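You operate a simulated robot arm through the tools that you are given. There is no shell and no other tool.

The job below is to be done with a simulated robot arm. You get a single attempt, and the scene is never put back.

JOB
Put things in order on the top of the green table. At the end: the banded block from the top of the green table stands where the green bar stood; the dusty filter stands where the grey box stood; the green bar from the top of the green table stands where the dusty filter stood; the grey box from the top of the green table stands on top of the mallet; whatever was shut is shut again. Leave all else as you found it, and nothing knocked over.

It is judged by the outcome, as a careful person would: the job done as asked, and still so three seconds after it is handed in. It fails if anything else is knocked over, pushed out of place, dropped, spilled or broken.

ROBOT AND FRAMES
A 6-joint arm with a two-finger gripper, fixed in place. Base frame: the origin is at the foot of the arm, x ahead of it, y to its left, z up; the work surface is at about z = 0. Readings come in m, rad, newtons and seconds.
With the tool pointing down near the work surface it reaches from about 0.18 to 0.48 m from the base axis. Its first joint turns from -1.152 to 1.152 rad. Payload 1.76 kg.
The tool frame sits at the grasp point between the pads (the TCP): z along the fingers, y along the line on which they close. The tips reach 0.029 m beyond it. The gripper opens to 0.082 m; its body begins 0.058 m behind the TCP.
Orientation is told as [roll, pitch, yaw] about the base's x, y, z axes, in that order, counted from this pose: with the fingers straight down and closing along the base's y, the tool's x points along the base's -x, its y along +y and its z along -z.

CONTROLS
- The arm moves only by the tool jog_arm. Its argument "moves" is a list of rows, each a list of 7 numbers: the gripper command, from -1 (shut) to 1 (fully open), values between in proportion, then the shift along the base's x, y, z in m, then the turn, a rotation vector about the base's x, y, z in rad. In form: [[jaw, tx, ty, tz, wx, wy, wz], ...]. A call has 1 to 20 rows; each row shifts and turns the commanded pose from where the row before left it. Rows are played at 5 a second. More than 0.05 m and 0.15 rad between two rows, or a gripper value outside its range, and nothing of the call is played. A pose out of reach is approached as far as the arm can. The call stops where the force on the tool passes 40 N (or 10 N more than at its start, if that is more) or the arm is blocked; 0.2 s more then pass. The fingers move at their own pace (about 0.2035 m/s each) and stop on an object; they squeeze with about 34 N. The grip force told is the motor's: it shows also when the fingers shut on nothing. Time passes only in rows, and 0.2 s behind the last, so rows that do not move let the fingers close. It gives the time, the measured TCP pose, the force on the tool (base axes), the opening and the grip force at its end, in the units of the frame above (readings bear some noise), with the torque about the TCP (base axes, N m) and any sound that the robot's microphone picked up, and new pictures: "show" is both (left out), scene, wrist or none.
- Cameras (640 x 400 px; columns grow to the right, rows downward): "scene" is fixed at [0.0298, 0.3188, 0.4148]; the picture's right is [-0.93, -0.37, 0.00], its down [-0.24, 0.60, -0.77] and it looks along [0.28, -0.71, -0.64] (base axes); focal length 230 px, centre (320, 200). "wrist" rides on the gripper at [0.079, 0.004, -0.09] in the tool frame; the picture's right is [-0.05, 1.00, 0.00], its down [-0.71, -0.04, -0.71] and it looks along [-0.71, -0.04, 0.71] (tool axes); focal length 256 px, centre (320, 200). There is no depth. A picture from a camera that has moved, and an enlarged one, comes with that camera's place and axes in the base frame and with its lens.
- close_up(camera, box): a new picture of the part [left, top, right, bottom] of that camera's present view, enlarged. It takes no simulated time.
- job_done(): hands the job in; it is judged then, once.

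Nothing tells you positions but the pictures and the camera data. Unless the task says otherwise, let go and move clear before handing in.

The tools are called as name(argument=value, ...) on one line, values as JSON. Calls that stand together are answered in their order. jog_arm: Moves the arm, as the interface text tells. Its arguments: {"type":"object","properties":{"moves":{"type":"array"},"show":{"type":"string","enum":["both","scene","wrist","none"]}},"required":["moves"]} The other tools are called the same way: close_up (camera, box) takes an enlarged picture of a part of a camera's view; job_done () hands the job in.

At the start:

```text
time: 0.0
tool_pos: [0.2958, -0.0171, 0.2673]
orientation: [-0.001, 0.0, 0.0]
force: [1.1, 0.3, 0.6]
moment: [0.02, -0.01, 0.0]
grip_width: 0.0821
gripper_force: 0.2
```

scene: 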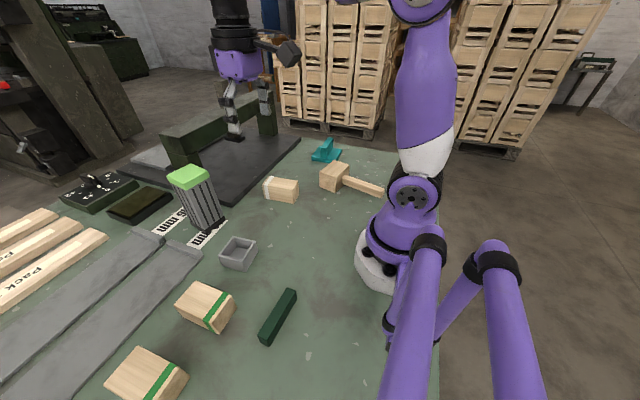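
wrist: 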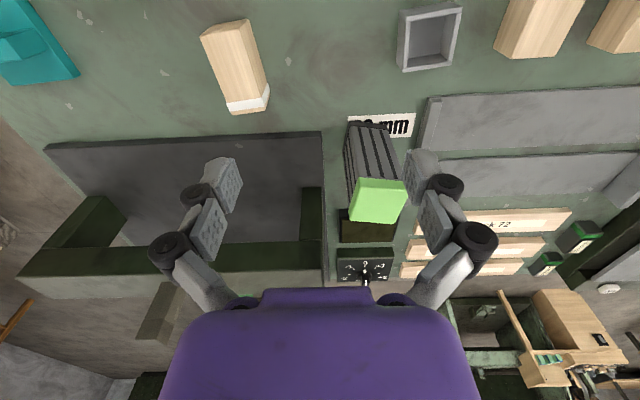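

I see a green table with a green-topped filter-like object, a grey open box, wooden blocks with coloured bands, a green bar, a mallet and a teal thing. I'll take enlarged views before moving anything.

close_up(camera="scene", box=[80, 140, 400, 400])

close_up(camera="scene", box=[0, 120, 320, 320])

close_up(camera="scene", box=[220, 110, 420, 235])

close_up(camera="wrist", box=[0, 0, 640, 400])

```text
1.54 times, centred on (240, 270) of scene
camera zoom: at [0.0298, 0.3188, 0.4148], right [-0.93, -0.37, 0.0], down [-0.24, 0.6, -0.77], along [0.28, -0.71, -0.64], focal length 353 px, centre (443, 92)
```

zoom: 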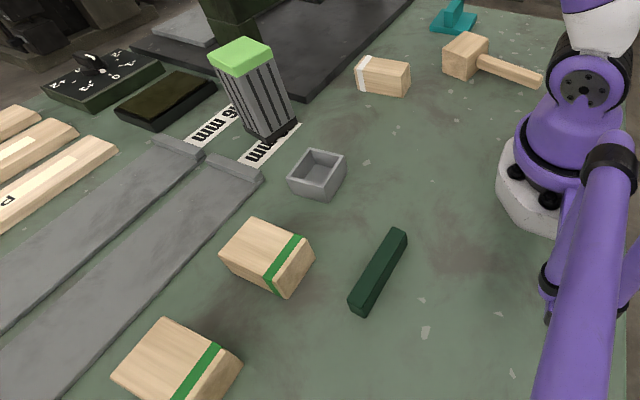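

```text
2.00 times, centred on (160, 220) of scene
camera zoom: at [0.0298, 0.3188, 0.4148], right [-0.93, -0.37, 0.0], down [-0.24, 0.6, -0.77], along [0.28, -0.71, -0.64], focal length 459 px, centre (640, 160)
```

zoom: 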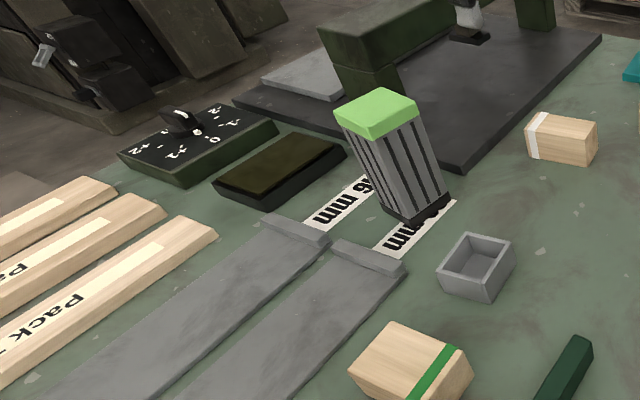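

```text
3.20 times, centred on (320, 172) of scene
camera zoom: at [0.0298, 0.3188, 0.4148], right [-0.93, -0.37, 0.0], down [-0.24, 0.6, -0.77], along [0.28, -0.71, -0.64], focal length 735 px, centre (320, 288)
```

zoom: 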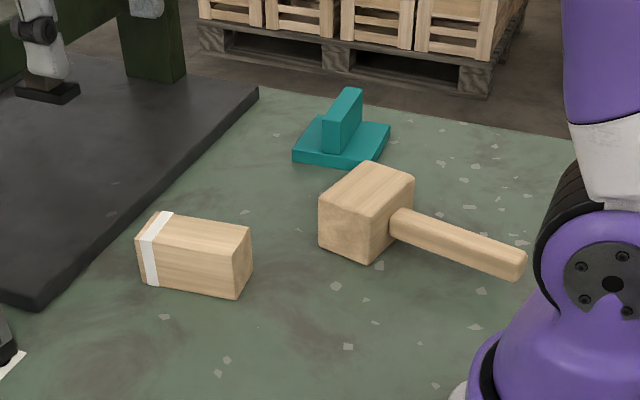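

```text
1.00 times, centred on (320, 200) of wrist (not enlarged: the box is as wide or as high as the picture)
camera zoom: at [0.2171, -0.0116, 0.3571], right [0.05, 1.0, 0.0], down [0.71, -0.04, 0.71], along [0.71, -0.04, -0.71], focal length 256 px, centre (320, 200)
```

zoom: 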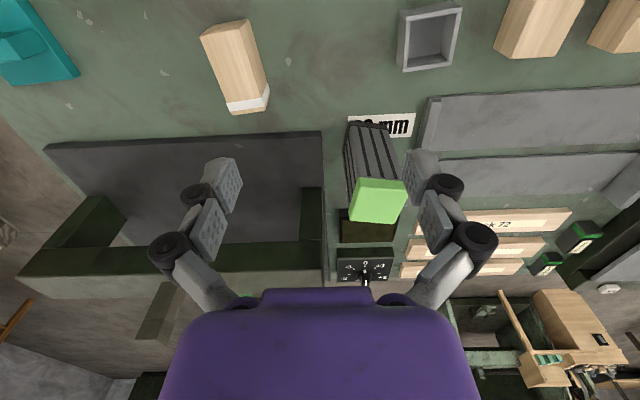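

The scene has several blocks that could be "banded", so I'm zooming further on each one to identify them before I plan anything.

close_up(camera="scene", box=[80, 260, 304, 400])

close_up(camera="scene", box=[140, 150, 300, 280])

close_up(camera="wrist", box=[320, 0, 640, 200])

close_up(camera="wrist", box=[320, 180, 640, 380])

close_up(camera="wrist", box=[0, 0, 320, 200])

close_up(camera="scene", box=[0, 0, 320, 200])

```text
2.86 times, centred on (192, 330) of scene
camera zoom: at [0.0298, 0.3188, 0.4148], right [-0.93, -0.37, 0.0], down [-0.24, 0.6, -0.77], along [0.28, -0.71, -0.64], focal length 656 px, centre (686, -171)
```

zoom: 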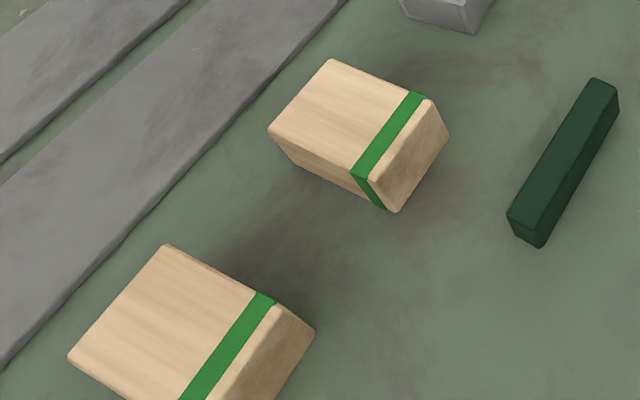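

```text
3.08 times, centred on (220, 215) of scene
camera zoom: at [0.0298, 0.3188, 0.4148], right [-0.93, -0.37, 0.0], down [-0.24, 0.6, -0.77], along [0.28, -0.71, -0.64], focal length 706 px, centre (628, 154)
```

zoom: 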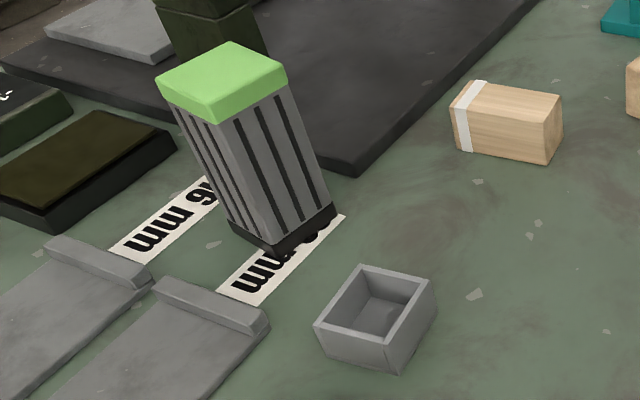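

```text
2.00 times, centred on (480, 100) of wrist
camera zoom: at [0.2171, -0.0116, 0.3571], right [0.05, 1.0, 0.0], down [0.71, -0.04, 0.71], along [0.71, -0.04, -0.71], focal length 512 px, centre (0, 400)
```

zoom: 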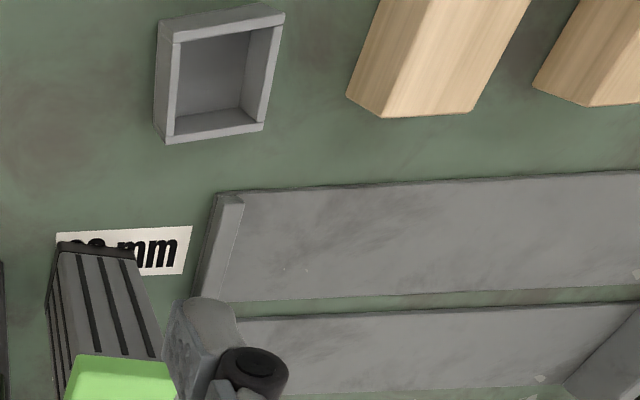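

```text
2.00 times, centred on (480, 280) of wrist
camera zoom: at [0.2171, -0.0116, 0.3571], right [0.05, 1.0, 0.0], down [0.71, -0.04, 0.71], along [0.71, -0.04, -0.71], focal length 512 px, centre (0, 40)
```

zoom: 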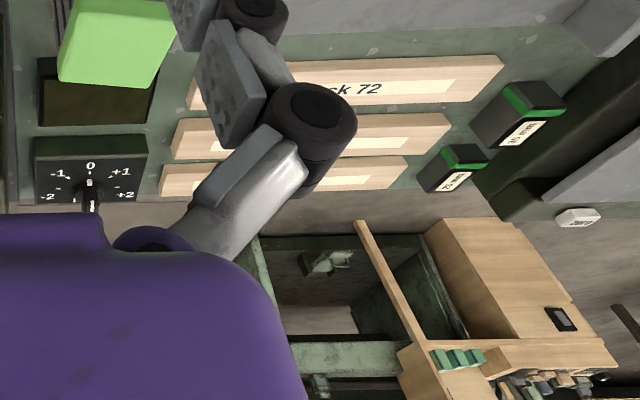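

```text
2.00 times, centred on (160, 100) of wrist
camera zoom: at [0.2171, -0.0116, 0.3571], right [0.05, 1.0, 0.0], down [0.71, -0.04, 0.71], along [0.71, -0.04, -0.71], focal length 512 px, centre (640, 400)
```

zoom: 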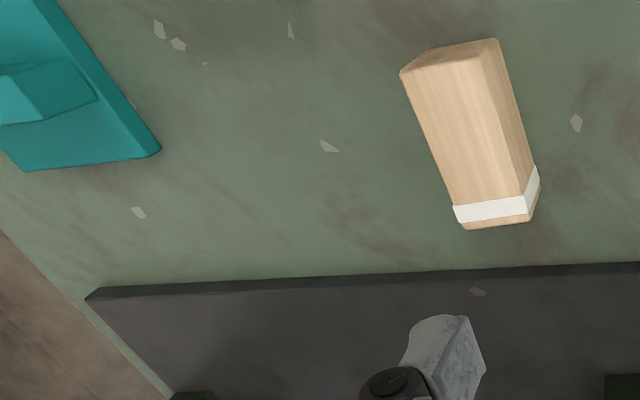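

```text
2.00 times, centred on (160, 100) of scene
camera zoom: at [0.0298, 0.3188, 0.4148], right [-0.93, -0.37, 0.0], down [-0.24, 0.6, -0.77], along [0.28, -0.71, -0.64], focal length 459 px, centre (640, 400)
```

zoom: 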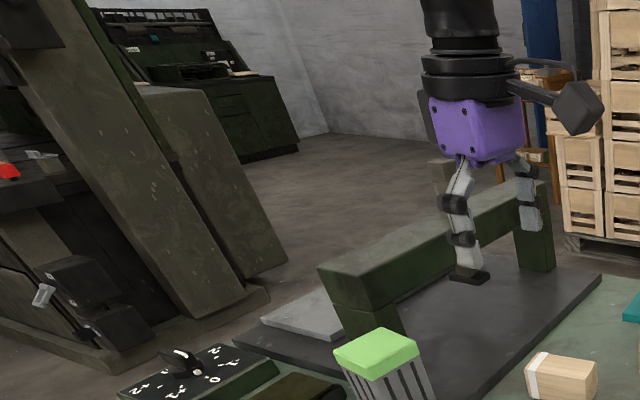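

The tall grey pleated object with the lime cap, near (0.44, 0.045), looks like the dusty filter. There are three banded wooden blocks: one with a white band and two with green bands. I'll turn the wrist camera toward the left side for a better look.

jog_arm(moves=[[1, 0, 0, 0.005, 0, 0, 0.15], [1, 0, 0, 0.005, 0, 0, 0.15], [1, 0, 0, 0.005, 0, 0, 0.15], [1, 0, 0, 0.005, 0, 0, 0.15], [1, 0, 0, 0.005, 0, 0, 0.15], [1, 0, 0, 0.005, 0, 0, 0.15], [1, 0, 0, 0, 0, 0, 0.15], [1, 0, 0, 0, 0, 0, 0.15]], show="both")

```text
time: 1.8
tool_pos: [0.2959, -0.0175, 0.2985]
orientation: [0.001, 0.001, 1.202]
force: [-0.4, -0.4, 0.0]
moment: [-0.02, 0.01, 0.03]
grip_width: 0.082
gripper_force: 0.0
camera wrist: at [0.2638, -0.0886, 0.3869], right [-0.91, 0.41, 0.0], down [0.29, 0.64, 0.71], along [0.29, 0.64, -0.71], focal length 256 px, centre (320, 200)
```

scene: 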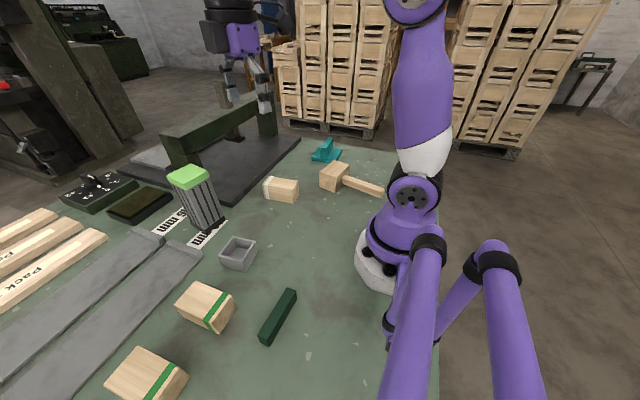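
wrist: 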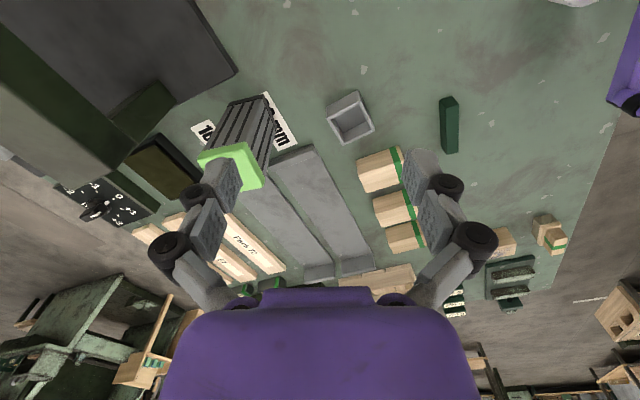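

Now three green-banded blocks in a row are visible, plus other small things farther left. I'll enlarge this region.

close_up(camera="wrist", box=[320, 80, 620, 270])

close_up(camera="wrist", box=[440, 180, 640, 320])

close_up(camera="wrist", box=[0, 60, 320, 260])

close_up(camera="wrist", box=[0, 240, 240, 400])

```text
2.11 times, centred on (470, 175) of wrist
camera zoom: at [0.2638, -0.0886, 0.3869], right [-0.91, 0.41, 0.0], down [0.29, 0.64, 0.71], along [0.29, 0.64, -0.71], focal length 539 px, centre (4, 253)
```

zoom: 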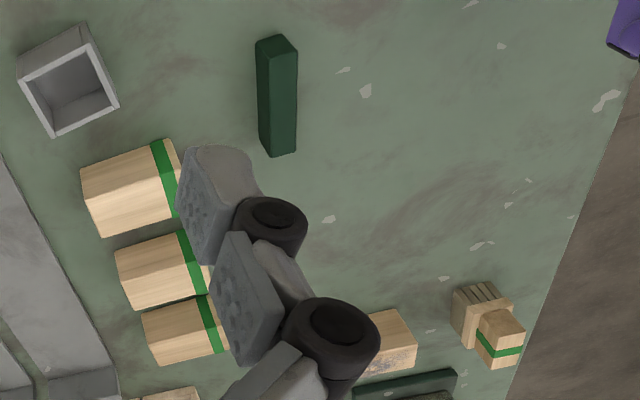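

```text
2.86 times, centred on (540, 250) of wrist
camera zoom: at [0.2638, -0.0886, 0.3869], right [-0.91, 0.41, 0.0], down [0.29, 0.64, 0.71], along [0.29, 0.64, -0.71], focal length 731 px, centre (-309, 57)
```

zoom: 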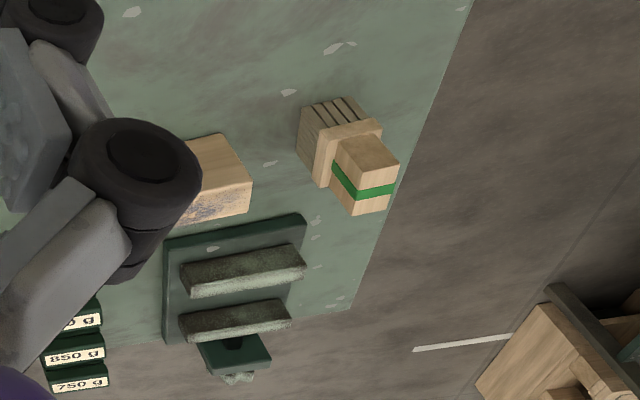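

```text
2.00 times, centred on (160, 160) of wrist
camera zoom: at [0.2638, -0.0886, 0.3869], right [-0.91, 0.41, 0.0], down [0.29, 0.64, 0.71], along [0.29, 0.64, -0.71], focal length 512 px, centre (640, 280)
```

zoom: 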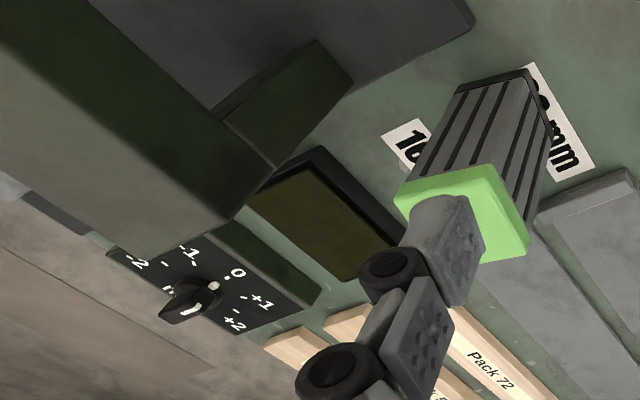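

```text
2.50 times, centred on (120, 320) of wrist
camera zoom: at [0.2638, -0.0886, 0.3869], right [-0.91, 0.41, 0.0], down [0.29, 0.64, 0.71], along [0.29, 0.64, -0.71], focal length 640 px, centre (820, -100)
```

zoom: 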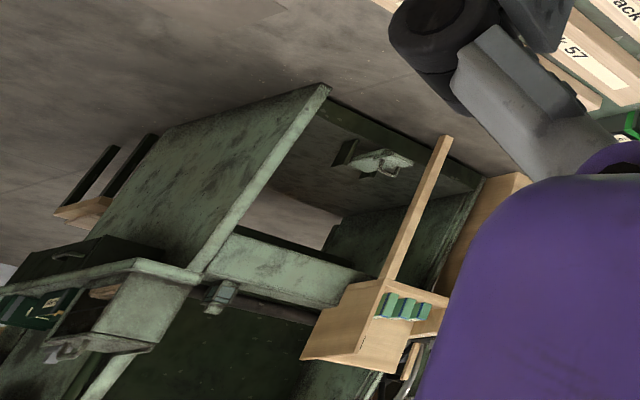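

The green-banded blocks form a row of at least three matching pieces. The white-banded block is the only one of its kind, and it sits among the other objects to be moved. I'll look at the right side and the mallet next.

jog_arm(moves=[[1, 0, 0, 0, 0, 0, -0.15], [1, 0, 0, 0, 0, 0, -0.15], [1, 0, 0, 0, 0, 0, -0.15], [1, 0, 0, 0, 0, 0, -0.15], [1, 0, 0, 0, 0, 0, -0.15], [1, 0, 0, 0, 0, 0, -0.15], [1, 0, 0, 0, 0, 0, -0.15], [1, 0, 0, 0, 0, 0, -0.15], [1, 0, 0.01, 0, 0, 0, -0.15], [1, 0, 0.01, 0, 0, 0, -0.15], [1, 0, 0.01, 0, 0, 0, -0.15], [1, 0, 0.01, 0, 0, 0, -0.15], [1, 0, 0.01, 0, 0, 0, -0.15], [1, 0, 0.01, 0, 0, 0, -0.15], [1, 0, 0, 0, 0, 0, -0.15], [1, 0, 0, 0, 0, 0, -0.15], [1, 0, 0, 0, 0, 0, -0.15], [1, 0, 0, 0, 0, 0, -0.15]], show="both")

```text
time: 5.6
tool_pos: [0.296, 0.0433, 0.2982]
orientation: [0.0, -0.001, -1.503]
force: [-0.6, -1.2, -0.3]
moment: [0.03, 0.03, -0.03]
grip_width: 0.0822
gripper_force: 0.1
camera wrist: at [0.2955, 0.1235, 0.3869], right [1.0, 0.01, 0.0], down [0.01, -0.71, 0.71], along [0.01, -0.71, -0.71], focal length 256 px, centre (320, 200)
```

scene: 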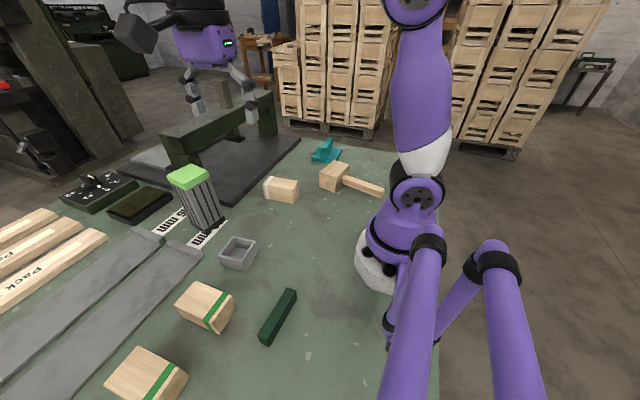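
wrist: 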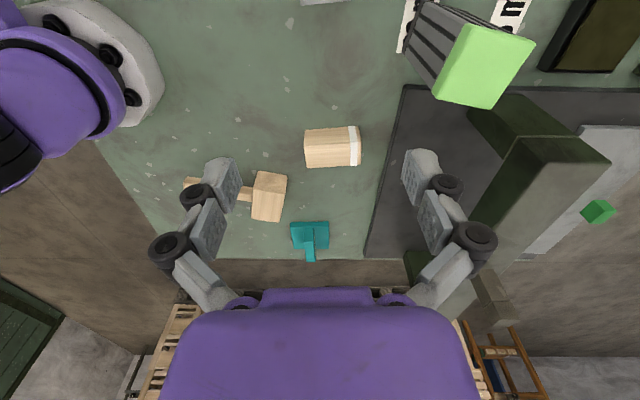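

close_up(camera="wrist", box=[180, 100, 400, 270])

close_up(camera="wrist", box=[360, 0, 640, 260])

```text
2.35 times, centred on (290, 185) of wrist
camera zoom: at [0.2955, 0.1235, 0.3869], right [1.0, 0.01, 0.0], down [0.01, -0.71, 0.71], along [0.01, -0.71, -0.71], focal length 602 px, centre (391, 235)
```

zoom: 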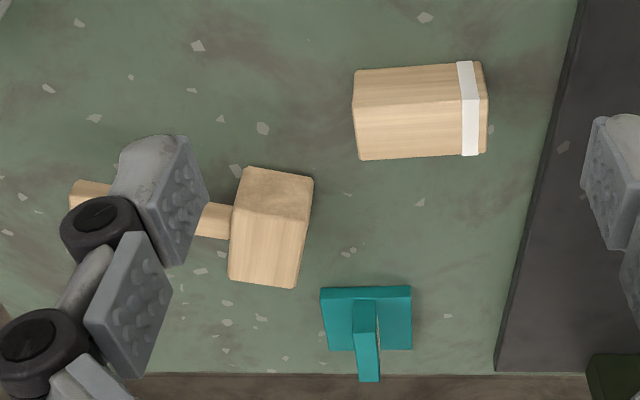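

```text
1.54 times, centred on (500, 130) of wrist
camera zoom: at [0.2955, 0.1235, 0.3869], right [1.0, 0.01, 0.0], down [0.01, -0.71, 0.71], along [0.01, -0.71, -0.71], focal length 394 px, centre (43, 308)
```

zoom: 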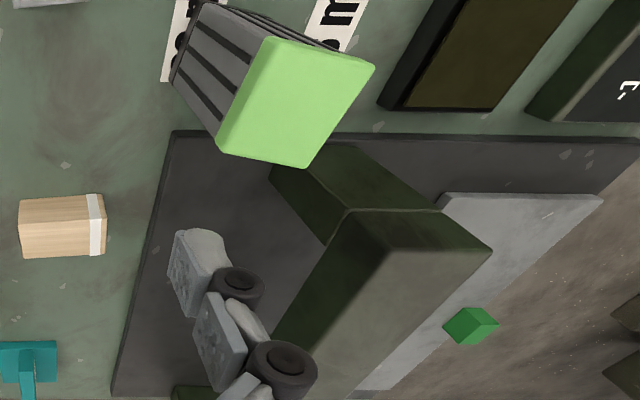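

The mallet, the teal piece and the white-banded block are clear from here, and nothing nearby appears to be shut. I'll back the camera off toward +y for a better look at the grey box.

jog_arm(moves=[[1, 0, 0.04, -0.01, 0, 0, 0], [1, 0, 0.04, -0.01, 0, 0, 0], [1, 0, 0.04, -0.01, 0, 0, 0], [1, 0, 0.04, -0.01, 0, 0, 0], [1, 0, 0.04, -0.01, 0, 0, 0], [1, 0, 0, 0, 0, 0, -0.07]], show="both")

```text
time: 7.0
tool_pos: [0.2978, 0.2441, 0.248]
orientation: [0.0, 0.0, -1.571]
force: [0.8, 0.4, 0.5]
moment: [-0.03, -0.03, -0.04]
grip_width: 0.0819
gripper_force: 0.1
camera wrist: at [0.3018, 0.3236, 0.3372], right [1.0, -0.05, 0.0], down [-0.04, -0.71, 0.71], along [-0.04, -0.71, -0.71], focal length 256 px, centre (320, 200)
```

scene: 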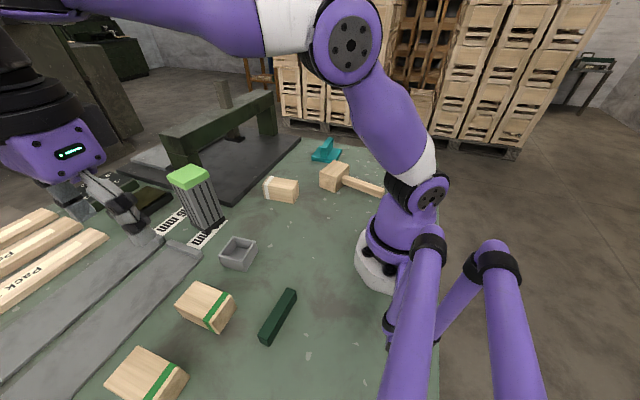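
wrist: 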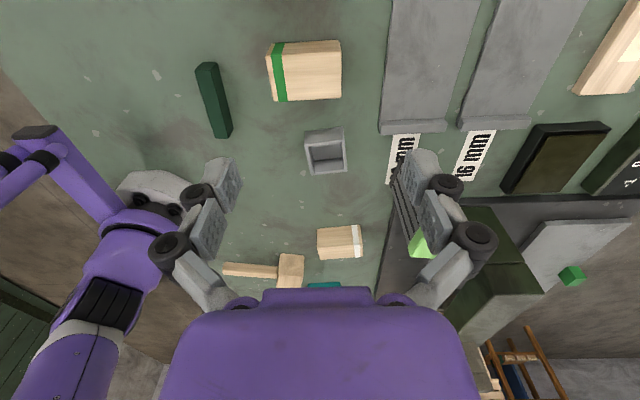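

close_up(camera="wrist", box=[180, 30, 370, 180])

close_up(camera="wrist", box=[210, 120, 390, 290])

close_up(camera="wrist", box=[360, 100, 600, 270])

```text
2.67 times, centred on (275, 105) of wrist
camera zoom: at [0.3018, 0.3236, 0.3372], right [1.0, -0.05, 0.0], down [-0.04, -0.71, 0.71], along [-0.04, -0.71, -0.71], focal length 683 px, centre (440, 453)
```

zoom: 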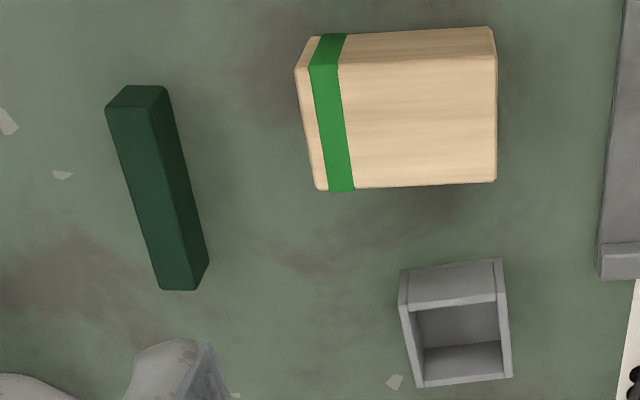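

```text
2.35 times, centred on (300, 205) of wrist
camera zoom: at [0.3018, 0.3236, 0.3372], right [1.0, -0.05, 0.0], down [-0.04, -0.71, 0.71], along [-0.04, -0.71, -0.71], focal length 602 px, centre (367, 188)
```

zoom: 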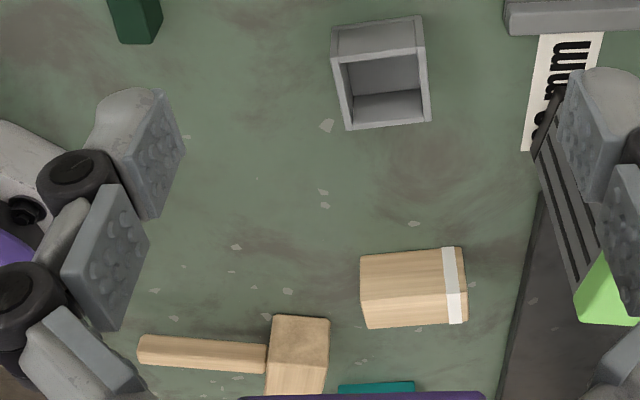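

```text
2.35 times, centred on (480, 185) of wrist
camera zoom: at [0.3018, 0.3236, 0.3372], right [1.0, -0.05, 0.0], down [-0.04, -0.71, 0.71], along [-0.04, -0.71, -0.71], focal length 602 px, centre (-56, 235)
```

zoom: 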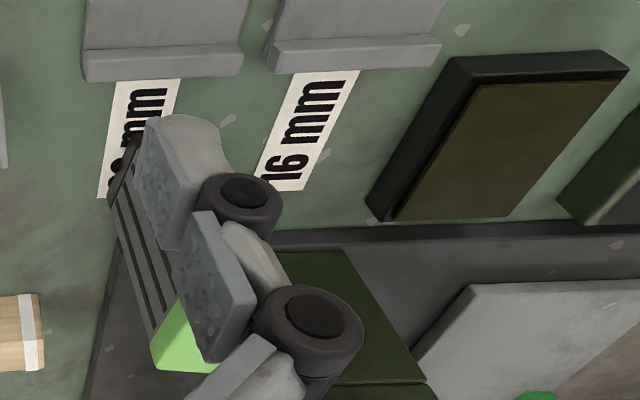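

I now have estimates for each object: box (0.300, 0.106), filter (0.445, 0.040), bar (0.160, 0.183), white-banded block (0.320, -0.118) and mallet head (0.20, -0.235) with its top at about 0.05. I'll move above the grey box and line up.

jog_arm(moves=[[1, 0, -0.0115, 0, 0, 0, 0.138], [1, 0, -0.0115, 0, 0, 0, 0.138], [1, 0, -0.0115, 0, 0, 0, 0.138], [1, 0, -0.0115, 0, 0, 0, 0.138], [1, 0, -0.0115, 0, 0, 0, 0.138], [1, 0, -0.0115, 0, 0, 0, 0.138], [1, 0, -0.0115, 0, 0, 0, 0.138], [1, 0, -0.0115, 0, 0, 0, 0.138], [1, 0, -0.0115, 0, 0, 0, 0.138], [1, 0, -0.0115, 0, 0, 0, 0.138], [1, 0, -0.0115, 0, 0, 0, 0.138], [1, 0.002, -0.0115, 0, 0, 0, 0.138], [1, 0, 0, -0.04, 0, 0, 0], [1, 0, 0, -0.04, 0, 0, 0], [1, 0, 0, -0.03, 0, 0, 0], [1, 0, 0, 0, 0, 0, 0]], show="both")

```text
time: 10.4
tool_pos: [0.2982, 0.1077, 0.1365]
orientation: [-0.001, -0.001, 0.087]
force: [0.0, 0.1, 0.1]
moment: [0.02, -0.01, 0.0]
grip_width: 0.0819
gripper_force: 0.0
camera wrist: at [0.2187, 0.1052, 0.226], right [-0.03, 1.0, 0.0], down [0.71, 0.02, 0.71], along [0.71, 0.02, -0.71], focal length 256 px, centre (320, 200)
```

scene: 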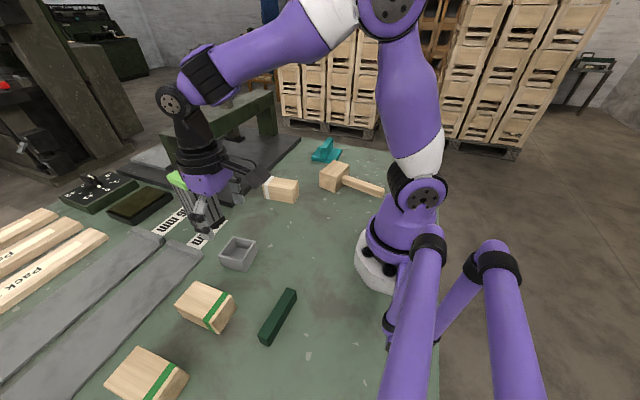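
wrist: 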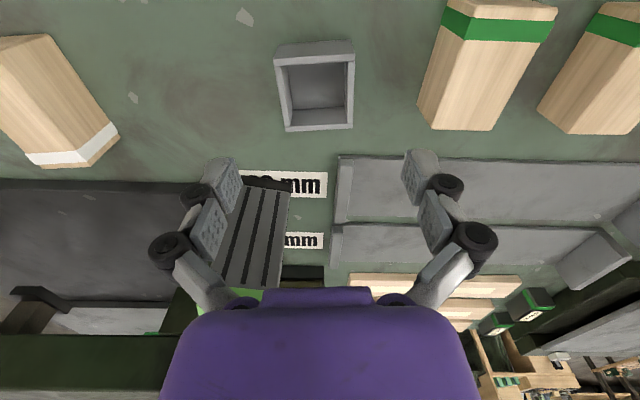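

close_up(camera="wrist", box=[250, 20, 390, 150])

close_up(camera="wrist", box=[160, 150, 480, 350])

```text
3.08 times, centred on (320, 85) of wrist
camera zoom: at [0.2187, 0.1052, 0.226], right [-0.03, 1.0, 0.0], down [0.71, 0.02, 0.71], along [0.71, 0.02, -0.71], focal length 788 px, centre (320, 554)
```

zoom: 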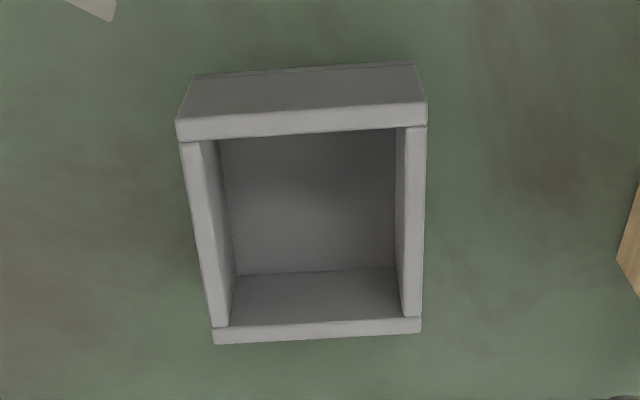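

```text
2.00 times, centred on (320, 250) of wrist
camera zoom: at [0.2187, 0.1052, 0.226], right [-0.03, 1.0, 0.0], down [0.71, 0.02, 0.71], along [0.71, 0.02, -0.71], focal length 512 px, centre (320, 100)
```

zoom: 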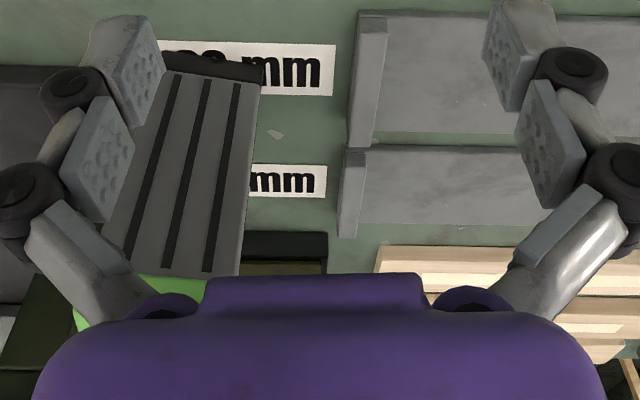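

The box is 0.0545 m square, centred at about (0.299, 0.106), turned about 0.10 rad, with its rim at 0.037. I'll align, descend and grip it across the outside.

jog_arm(moves=[[1, 0.001, -0.0018, -0.02, 0, 0, 0.013], [1, 0, 0, -0.03, 0, 0, 0], [1, 0, 0, -0.03, 0, 0, 0], [1, 0, 0, -0.0215, 0, 0, 0], [1, 0, 0, 0, 0, 0, 0], [0, 0, 0, 0, 0, 0, 0], [-1, 0, 0, 0, 0, 0, 0], [-1, 0, 0, 0, 0, 0, 0], [-1, 0, 0, 0, 0, 0, 0]], show="both")

```text
time: 12.4
tool_pos: [0.3015, 0.1052, 0.0362]
orientation: [0.002, 0.0, 0.099]
force: [1.2, -1.4, 7.3]
moment: [-0.07, -0.04, 0.0]
grip_width: 0.0547
gripper_force: 34.1
camera wrist: at [0.2213, 0.1027, 0.1255], right [-0.05, 1.0, 0.0], down [0.71, 0.03, 0.71], along [0.71, 0.03, -0.71], focal length 256 px, centre (320, 200)
```

scene: 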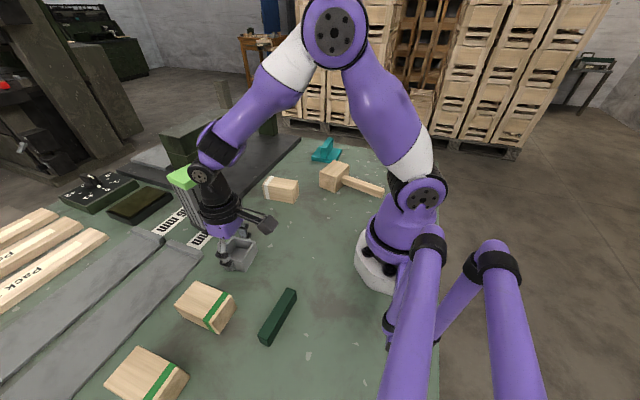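
wrist: 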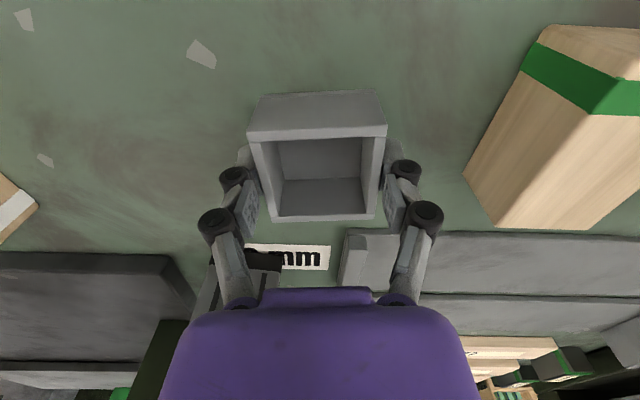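

The box is gripped at 0.0547 m. I'll lift it and carry it over toward the mallet head, stopping high above it to look.

jog_arm(moves=[[-1, 0, 0, 0.02, 0, 0, 0], [-1, 0, 0, 0.04, 0, 0, 0], [-1, 0, 0, 0.04, 0, 0, 0], [-1, 0, 0, 0.03, 0, 0, 0], [-1, -0.0098, -0.034, 0, 0, 0, -0.027], [-1, -0.0098, -0.034, 0, 0, 0, -0.027], [-1, -0.0098, -0.034, 0, 0, 0, -0.027], [-1, -0.0098, -0.034, 0, 0, 0, -0.027], [-1, -0.0098, -0.034, 0, 0, 0, -0.027], [-1, -0.0098, -0.034, 0, 0, 0, -0.027], [-1, -0.0098, -0.034, 0, 0, 0, -0.027], [-1, -0.0098, -0.034, 0, 0, 0, -0.027], [-1, -0.0098, -0.034, 0, 0, 0, -0.027], [-1, -0.0098, -0.034, 0, 0, 0, -0.027], [-1, 0, 0, 0, 0, 0, 0]], show="both")

```text
time: 15.6
tool_pos: [0.1997, -0.2367, 0.1683]
orientation: [0.0, 0.0, -0.17]
force: [0.0, -0.3, -0.7]
moment: [0.01, 0.0, -0.01]
grip_width: 0.0
gripper_force: 28.8
camera wrist: at [0.1227, -0.2189, 0.2567], right [0.22, 0.97, 0.0], down [0.69, -0.16, 0.71], along [0.69, -0.16, -0.71], focal length 256 px, centre (320, 200)
```

scene: 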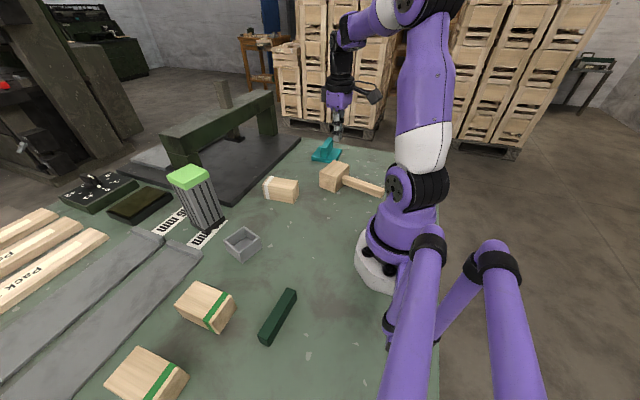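
wrist: 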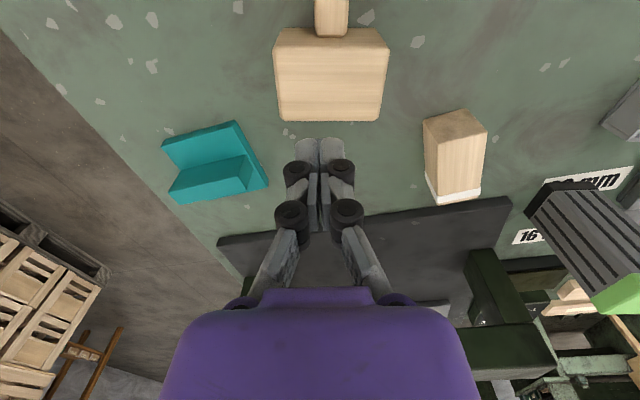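

The grip slipped and the box stayed on the table, apparently upright but shifted slightly. I'll inspect it, and measure the mallet from here as well.

close_up(camera="scene", box=[160, 180, 300, 300])

close_up(camera="wrist", box=[240, 0, 420, 150])

```text
3.33 times, centred on (230, 240) of scene
camera zoom: at [0.0298, 0.3188, 0.4148], right [-0.93, -0.37, 0.0], down [-0.24, 0.6, -0.77], along [0.28, -0.71, -0.64], focal length 765 px, centre (620, 67)
```

zoom: 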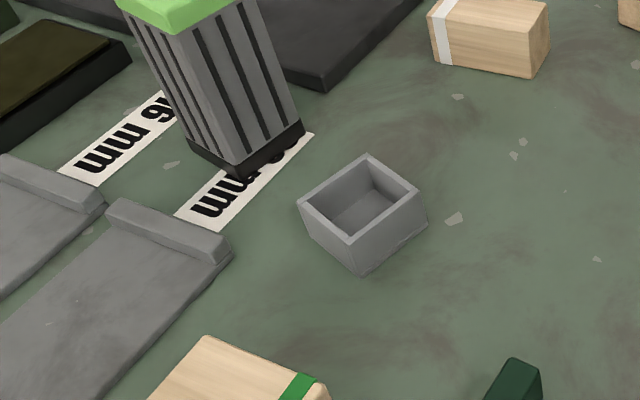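

```text
2.67 times, centred on (330, 75) of wrist
camera zoom: at [0.1227, -0.2189, 0.2567], right [0.22, 0.97, 0.0], down [0.69, -0.16, 0.71], along [0.69, -0.16, -0.71], focal length 683 px, centre (293, 533)
```

zoom: 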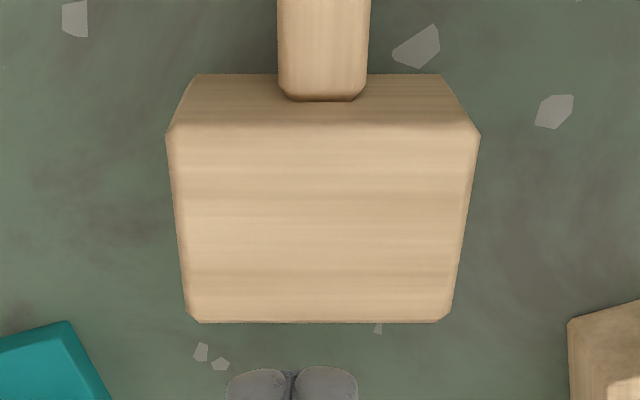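

The box now sits upright at about (0.303, 0.082), turned to about -0.3 rad. I'll return above it with open jaws and measure before a lower, slower grasp.

jog_arm(moves=[[-1, 0.0103, 0.0319, 0, 0, 0, -0.013], [-1, 0.0103, 0.0319, 0, 0, 0, -0.013], [0, 0.0103, 0.0319, 0, 0, 0, -0.013], [1, 0.0103, 0.0319, -0.004, 0, 0, -0.013], [1, 0.0103, 0.0319, -0.004, 0, 0, -0.013], [1, 0.0103, 0.0319, -0.004, 0, 0, -0.013], [1, 0.0103, 0.0319, -0.004, 0, 0, -0.013], [1, 0.0103, 0.0319, -0.004, 0, 0, -0.013], [1, 0.0103, 0.0319, -0.004, 0, 0, -0.013], [1, 0.0103, 0.0319, -0.004, 0, 0, -0.013], [1, 0, 0, 0, 0, 0, 0]], show="wrist")

close_up(camera="wrist", box=[250, 20, 390, 150])

```text
time: 18.0
tool_pos: [0.3045, 0.0823, 0.1369]
orientation: [-0.001, -0.001, -0.301]
force: [0.2, 0.8, 0.6]
moment: [0.0, 0.03, 0.03]
grip_width: 0.0822
gripper_force: 0.1
camera wrist: at [0.2303, 0.1102, 0.2265], right [0.35, 0.94, 0.0], down [0.66, -0.24, 0.71], along [0.66, -0.24, -0.71], focal length 256 px, centre (320, 200)
```

wrist: 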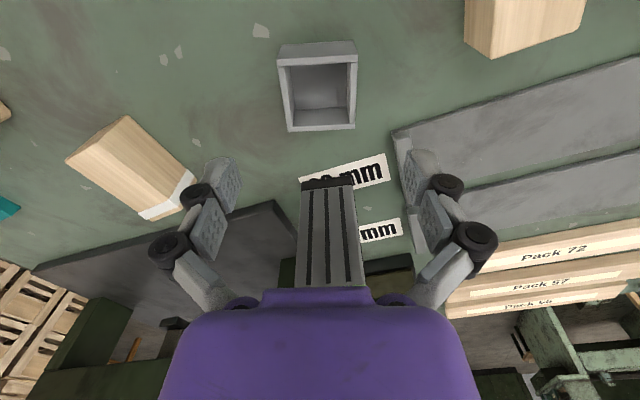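

```text
3.08 times, centred on (320, 85) of wrist
camera zoom: at [0.2303, 0.1102, 0.2265], right [0.35, 0.94, 0.0], down [0.66, -0.24, 0.71], along [0.66, -0.24, -0.71], focal length 788 px, centre (320, 554)
```

zoom: 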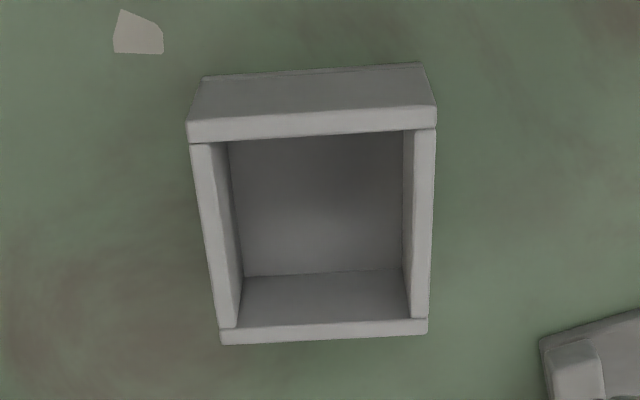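

The box is centred under the gripper. I'll go down slightly lower than before, close, and check the forces before lifting in small steps.

jog_arm(moves=[[1, 0, 0, -0.03, 0, 0, 0.012], [1, 0, 0, -0.03, 0, 0, 0], [1, 0, 0, -0.025, 0, 0, 0], [1, 0, 0, -0.013, 0, 0, 0], [1, 0, 0, -0.005, 0, 0, 0], [1, 0, 0, 0, 0, 0, 0]], show="none")

jog_arm(moves=[[0.45, 0, 0, 0, 0, 0, 0], [0.4, 0, 0, 0, 0, 0, 0], [0.4, 0, 0, 0, 0, 0, 0]], show="wrist")

```text
time: 19.4
tool_pos: [0.304, 0.0829, 0.0347]
orientation: [0.001, 0.0, -0.287]
force: [0.1, 0.5, 0.8]
moment: [-0.01, -0.01, -0.03]
grip_width: 0.082
gripper_force: 0.0
```

```text
time: 20.2
tool_pos: [0.3042, 0.0838, 0.0347]
orientation: [0.002, -0.001, -0.289]
force: [-0.3, -0.5, -0.5]
moment: [0.02, 0.01, -0.04]
grip_width: 0.0578
gripper_force: 0.2
camera wrist: at [0.2294, 0.1099, 0.1248], right [0.33, 0.94, 0.0], down [0.67, -0.24, 0.71], along [0.67, -0.24, -0.71], focal length 256 px, centre (320, 200)
```

wrist: 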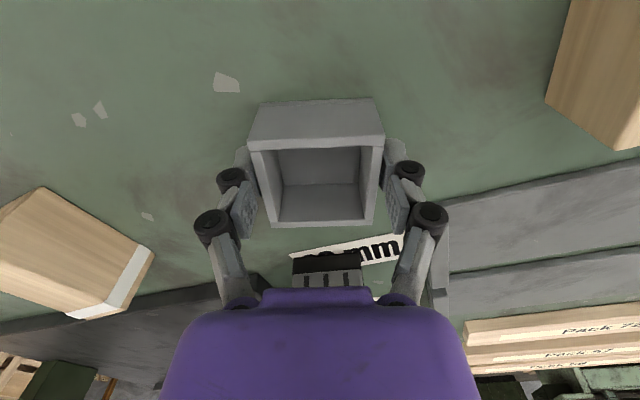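

jog_arm(moves=[[0.2, 0, 0, 0, 0, 0, 0], [-1, 0, 0, 0, 0, 0, 0], [-1, 0, 0, 0, 0, 0, 0]], show="none")

jog_arm(moves=[[-1, 0, 0, 0.004, 0, 0, 0], [-1, 0, 0, 0.004, 0, 0, 0], [-1, 0, 0, 0, 0, 0, 0]], show="wrist")

```text
time: 21.0
tool_pos: [0.3045, 0.0845, 0.0356]
orientation: [0.001, 0.0, -0.288]
force: [-1.5, -1.2, 9.9]
moment: [-0.02, 0.09, 0.01]
grip_width: 0.055
gripper_force: 34.0
```

```text
time: 21.8
tool_pos: [0.3047, 0.083, 0.0429]
orientation: [0.002, 0.0, -0.289]
force: [-0.1, 0.0, -0.5]
moment: [0.01, -0.01, 0.03]
grip_width: 0.0551
gripper_force: 34.2
camera wrist: at [0.2294, 0.1104, 0.1327], right [0.33, 0.94, 0.0], down [0.67, -0.24, 0.71], along [0.67, -0.24, -0.71], focal length 256 px, centre (320, 200)
```

wrist: 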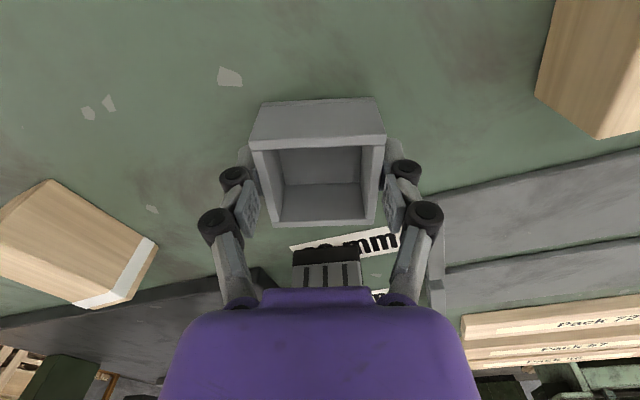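

The box came up with the gripper and is light. I'll keep lifting slowly and watch whether it creeps.

jog_arm(moves=[[-1, 0, 0, 0.01, 0, 0, 0], [-1, 0, 0, 0.01, 0, 0, 0], [-1, 0, 0, 0.01, 0, 0, 0], [-1, 0, 0, 0, 0, 0, 0]], show="both")

close_up(camera="wrist", box=[200, 60, 440, 260])

close_up(camera="scene", box=[160, 180, 300, 300])

```text
time: 22.8
tool_pos: [0.3026, 0.0815, 0.074]
orientation: [-0.002, 0.0, -0.287]
force: [-0.6, 0.6, -0.3]
moment: [-0.01, -0.03, -0.01]
grip_width: 0.055
gripper_force: 33.8
camera wrist: at [0.2293, 0.1099, 0.1625], right [0.33, 0.94, 0.0], down [0.67, -0.24, 0.71], along [0.67, -0.24, -0.71], focal length 256 px, centre (320, 200)
```

scene: 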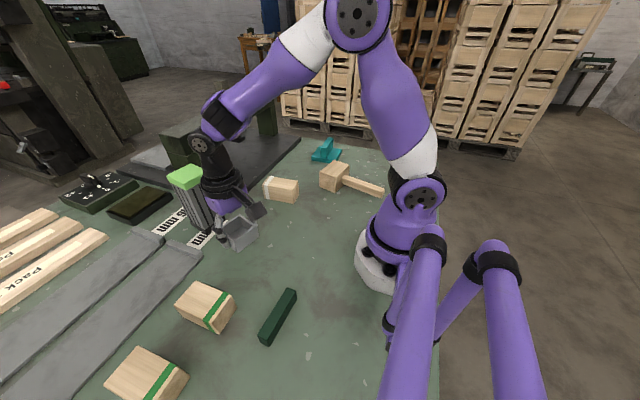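
wrist: 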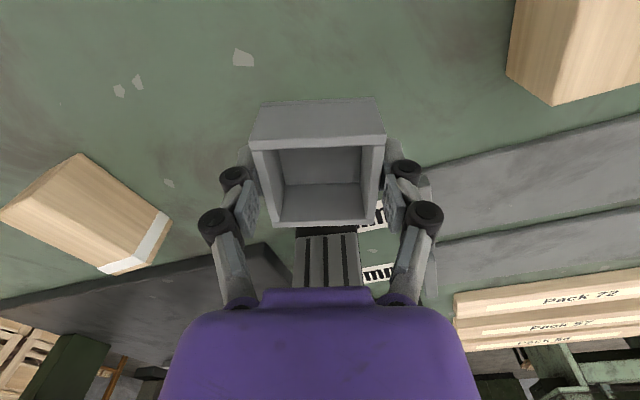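

```text
2.00 times, centred on (320, 160) of wrist
camera zoom: at [0.2293, 0.1099, 0.1625], right [0.33, 0.94, 0.0], down [0.67, -0.24, 0.71], along [0.67, -0.24, -0.71], focal length 512 px, centre (320, 280)
```

zoom: 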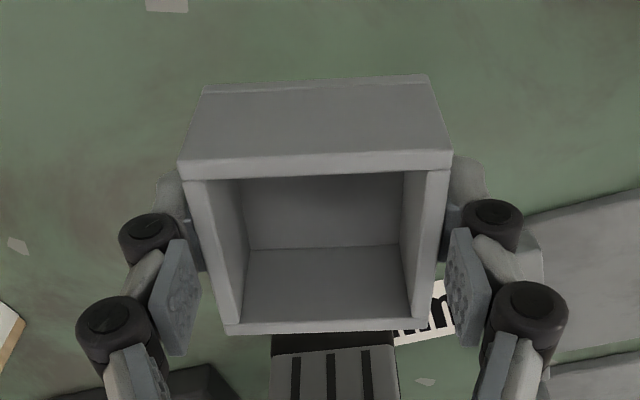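

```text
3.33 times, centred on (230, 240) of scene
camera zoom: at [0.0298, 0.3188, 0.4148], right [-0.93, -0.37, 0.0], down [-0.24, 0.6, -0.77], along [0.28, -0.71, -0.64], focal length 765 px, centre (620, 67)
```

zoom: 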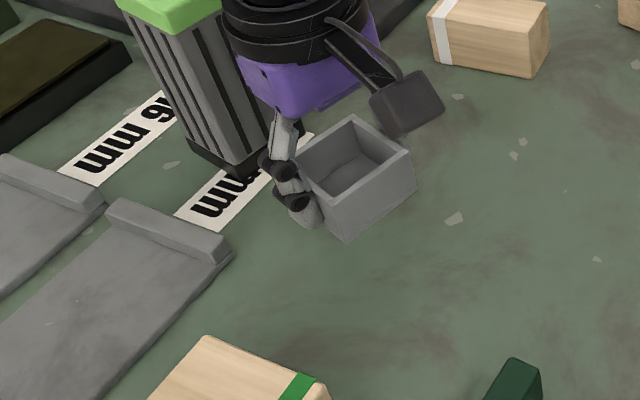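

The box is holding with no creep. I'll raise it a bit more and carry it slowly, checking halfway.

jog_arm(moves=[[-1, 0, 0, 0.01, 0, 0, 0], [-1, 0, 0, 0.015, 0, 0, 0], [-1, 0, 0, 0.01, 0, 0, 0], [-1, -0.003, -0.0098, 0, 0, 0, 0.0054], [-1, -0.0063, -0.0196, 0, 0, 0, 0.0054], [-1, -0.0063, -0.0196, 0, 0, 0, 0.0054], [-1, -0.0063, -0.0196, 0, 0, 0, 0.0054], [-1, -0.0063, -0.0196, 0, 0, 0, 0.0054], [-1, -0.003, -0.0098, 0, 0, 0, 0.0054]], show="wrist")

```text
time: 24.8
tool_pos: [0.2735, -0.016, 0.1086]
orientation: [-0.002, 0.0, -0.254]
force: [-0.3, -0.4, -0.3]
moment: [-0.01, -0.01, 0.03]
grip_width: 0.0548
gripper_force: 34.2
camera wrist: at [0.1976, 0.0083, 0.1971], right [0.3, 0.95, 0.0], down [0.67, -0.21, 0.71], along [0.67, -0.21, -0.71], focal length 256 px, centre (320, 200)
```

wrist: 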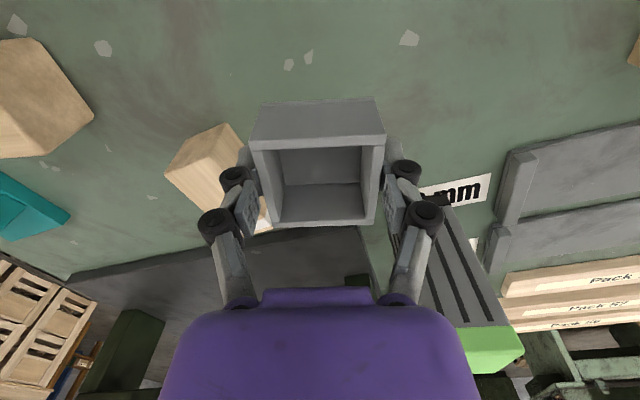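

Still held firmly. Continuing to above the mallet head.

jog_arm(moves=[[-1, -0.0032, -0.0098, 0, 0, 0, 0.005], [-1, -0.0063, -0.0195, 0, 0, 0, 0.005], [-1, -0.0063, -0.0195, 0, 0, 0, 0.005], [-1, -0.0063, -0.0195, 0, 0, 0, 0.005], [-1, -0.0063, -0.0195, 0, 0, 0, 0.005], [-1, -0.0063, -0.0195, 0, 0, 0, 0.005], [-1, -0.0063, -0.0195, 0, 0, 0, 0.005], [-1, -0.0063, -0.0195, 0, 0, 0, 0.005], [-1, -0.0063, -0.0195, 0, 0, 0, 0.005], [-1, -0.0063, -0.0195, 0, 0, 0, 0.005], [-1, -0.0063, -0.0195, 0, 0, 0, 0], [-1, -0.0032, -0.0098, 0, 0, 0, 0], [-1, 0, 0, 0, 0, 0, 0]], show="both")

close_up(camera="scene", box=[270, 120, 410, 220])

close_up(camera="wrist", box=[200, 0, 440, 240])

```text
time: 27.6
tool_pos: [0.2034, -0.2304, 0.1092]
orientation: [0.0, 0.001, -0.204]
force: [0.7, 0.4, -0.8]
moment: [-0.03, 0.01, 0.01]
grip_width: 0.0548
gripper_force: 33.3
camera wrist: at [0.1269, -0.2092, 0.1986], right [0.26, 0.97, 0.0], down [0.68, -0.18, 0.71], along [0.68, -0.18, -0.71], focal length 256 px, centre (320, 200)
```

scene: 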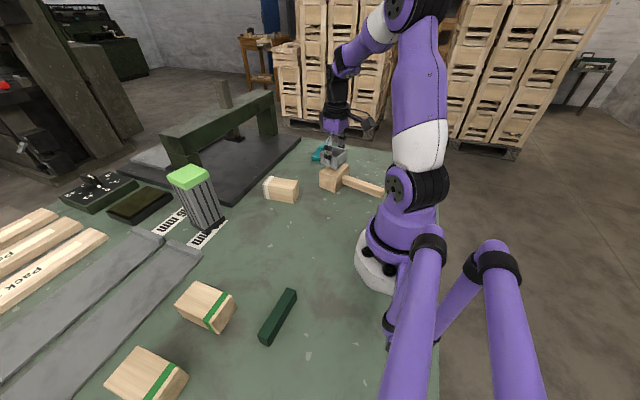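
wrist: 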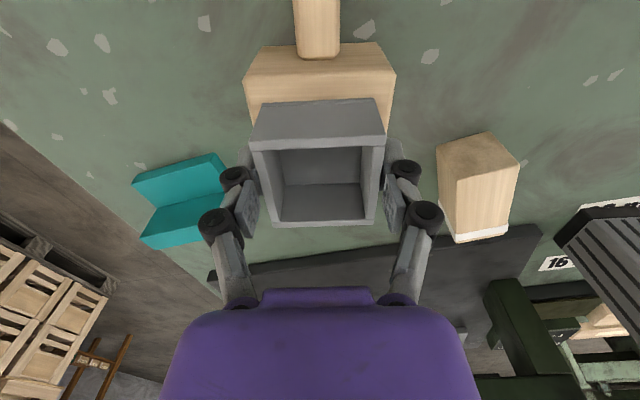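

```text
4.00 times, centred on (340, 170) of scene
camera zoom: at [0.0298, 0.3188, 0.4148], right [-0.93, -0.37, 0.0], down [-0.24, 0.6, -0.77], along [0.28, -0.71, -0.64], focal length 918 px, centre (240, 320)
```

zoom: 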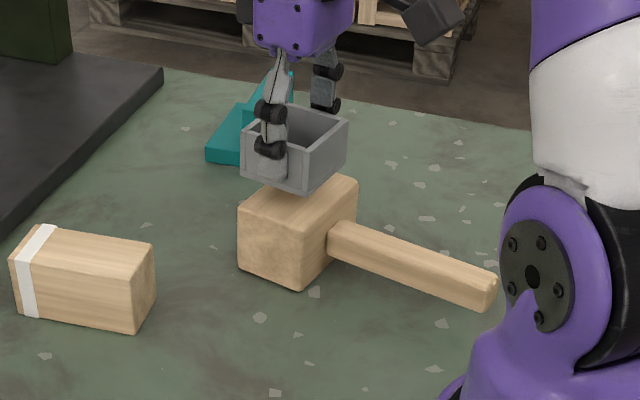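

```text
1.67 times, centred on (320, 120) of wrist
camera zoom: at [0.1269, -0.2092, 0.1986], right [0.26, 0.97, 0.0], down [0.68, -0.18, 0.71], along [0.68, -0.18, -0.71], focal length 427 px, centre (320, 333)
```

zoom: 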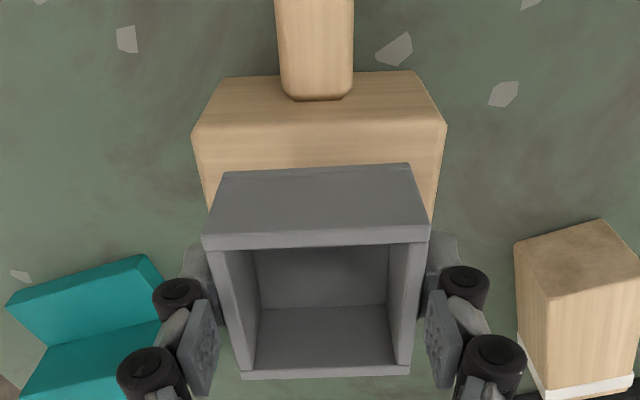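

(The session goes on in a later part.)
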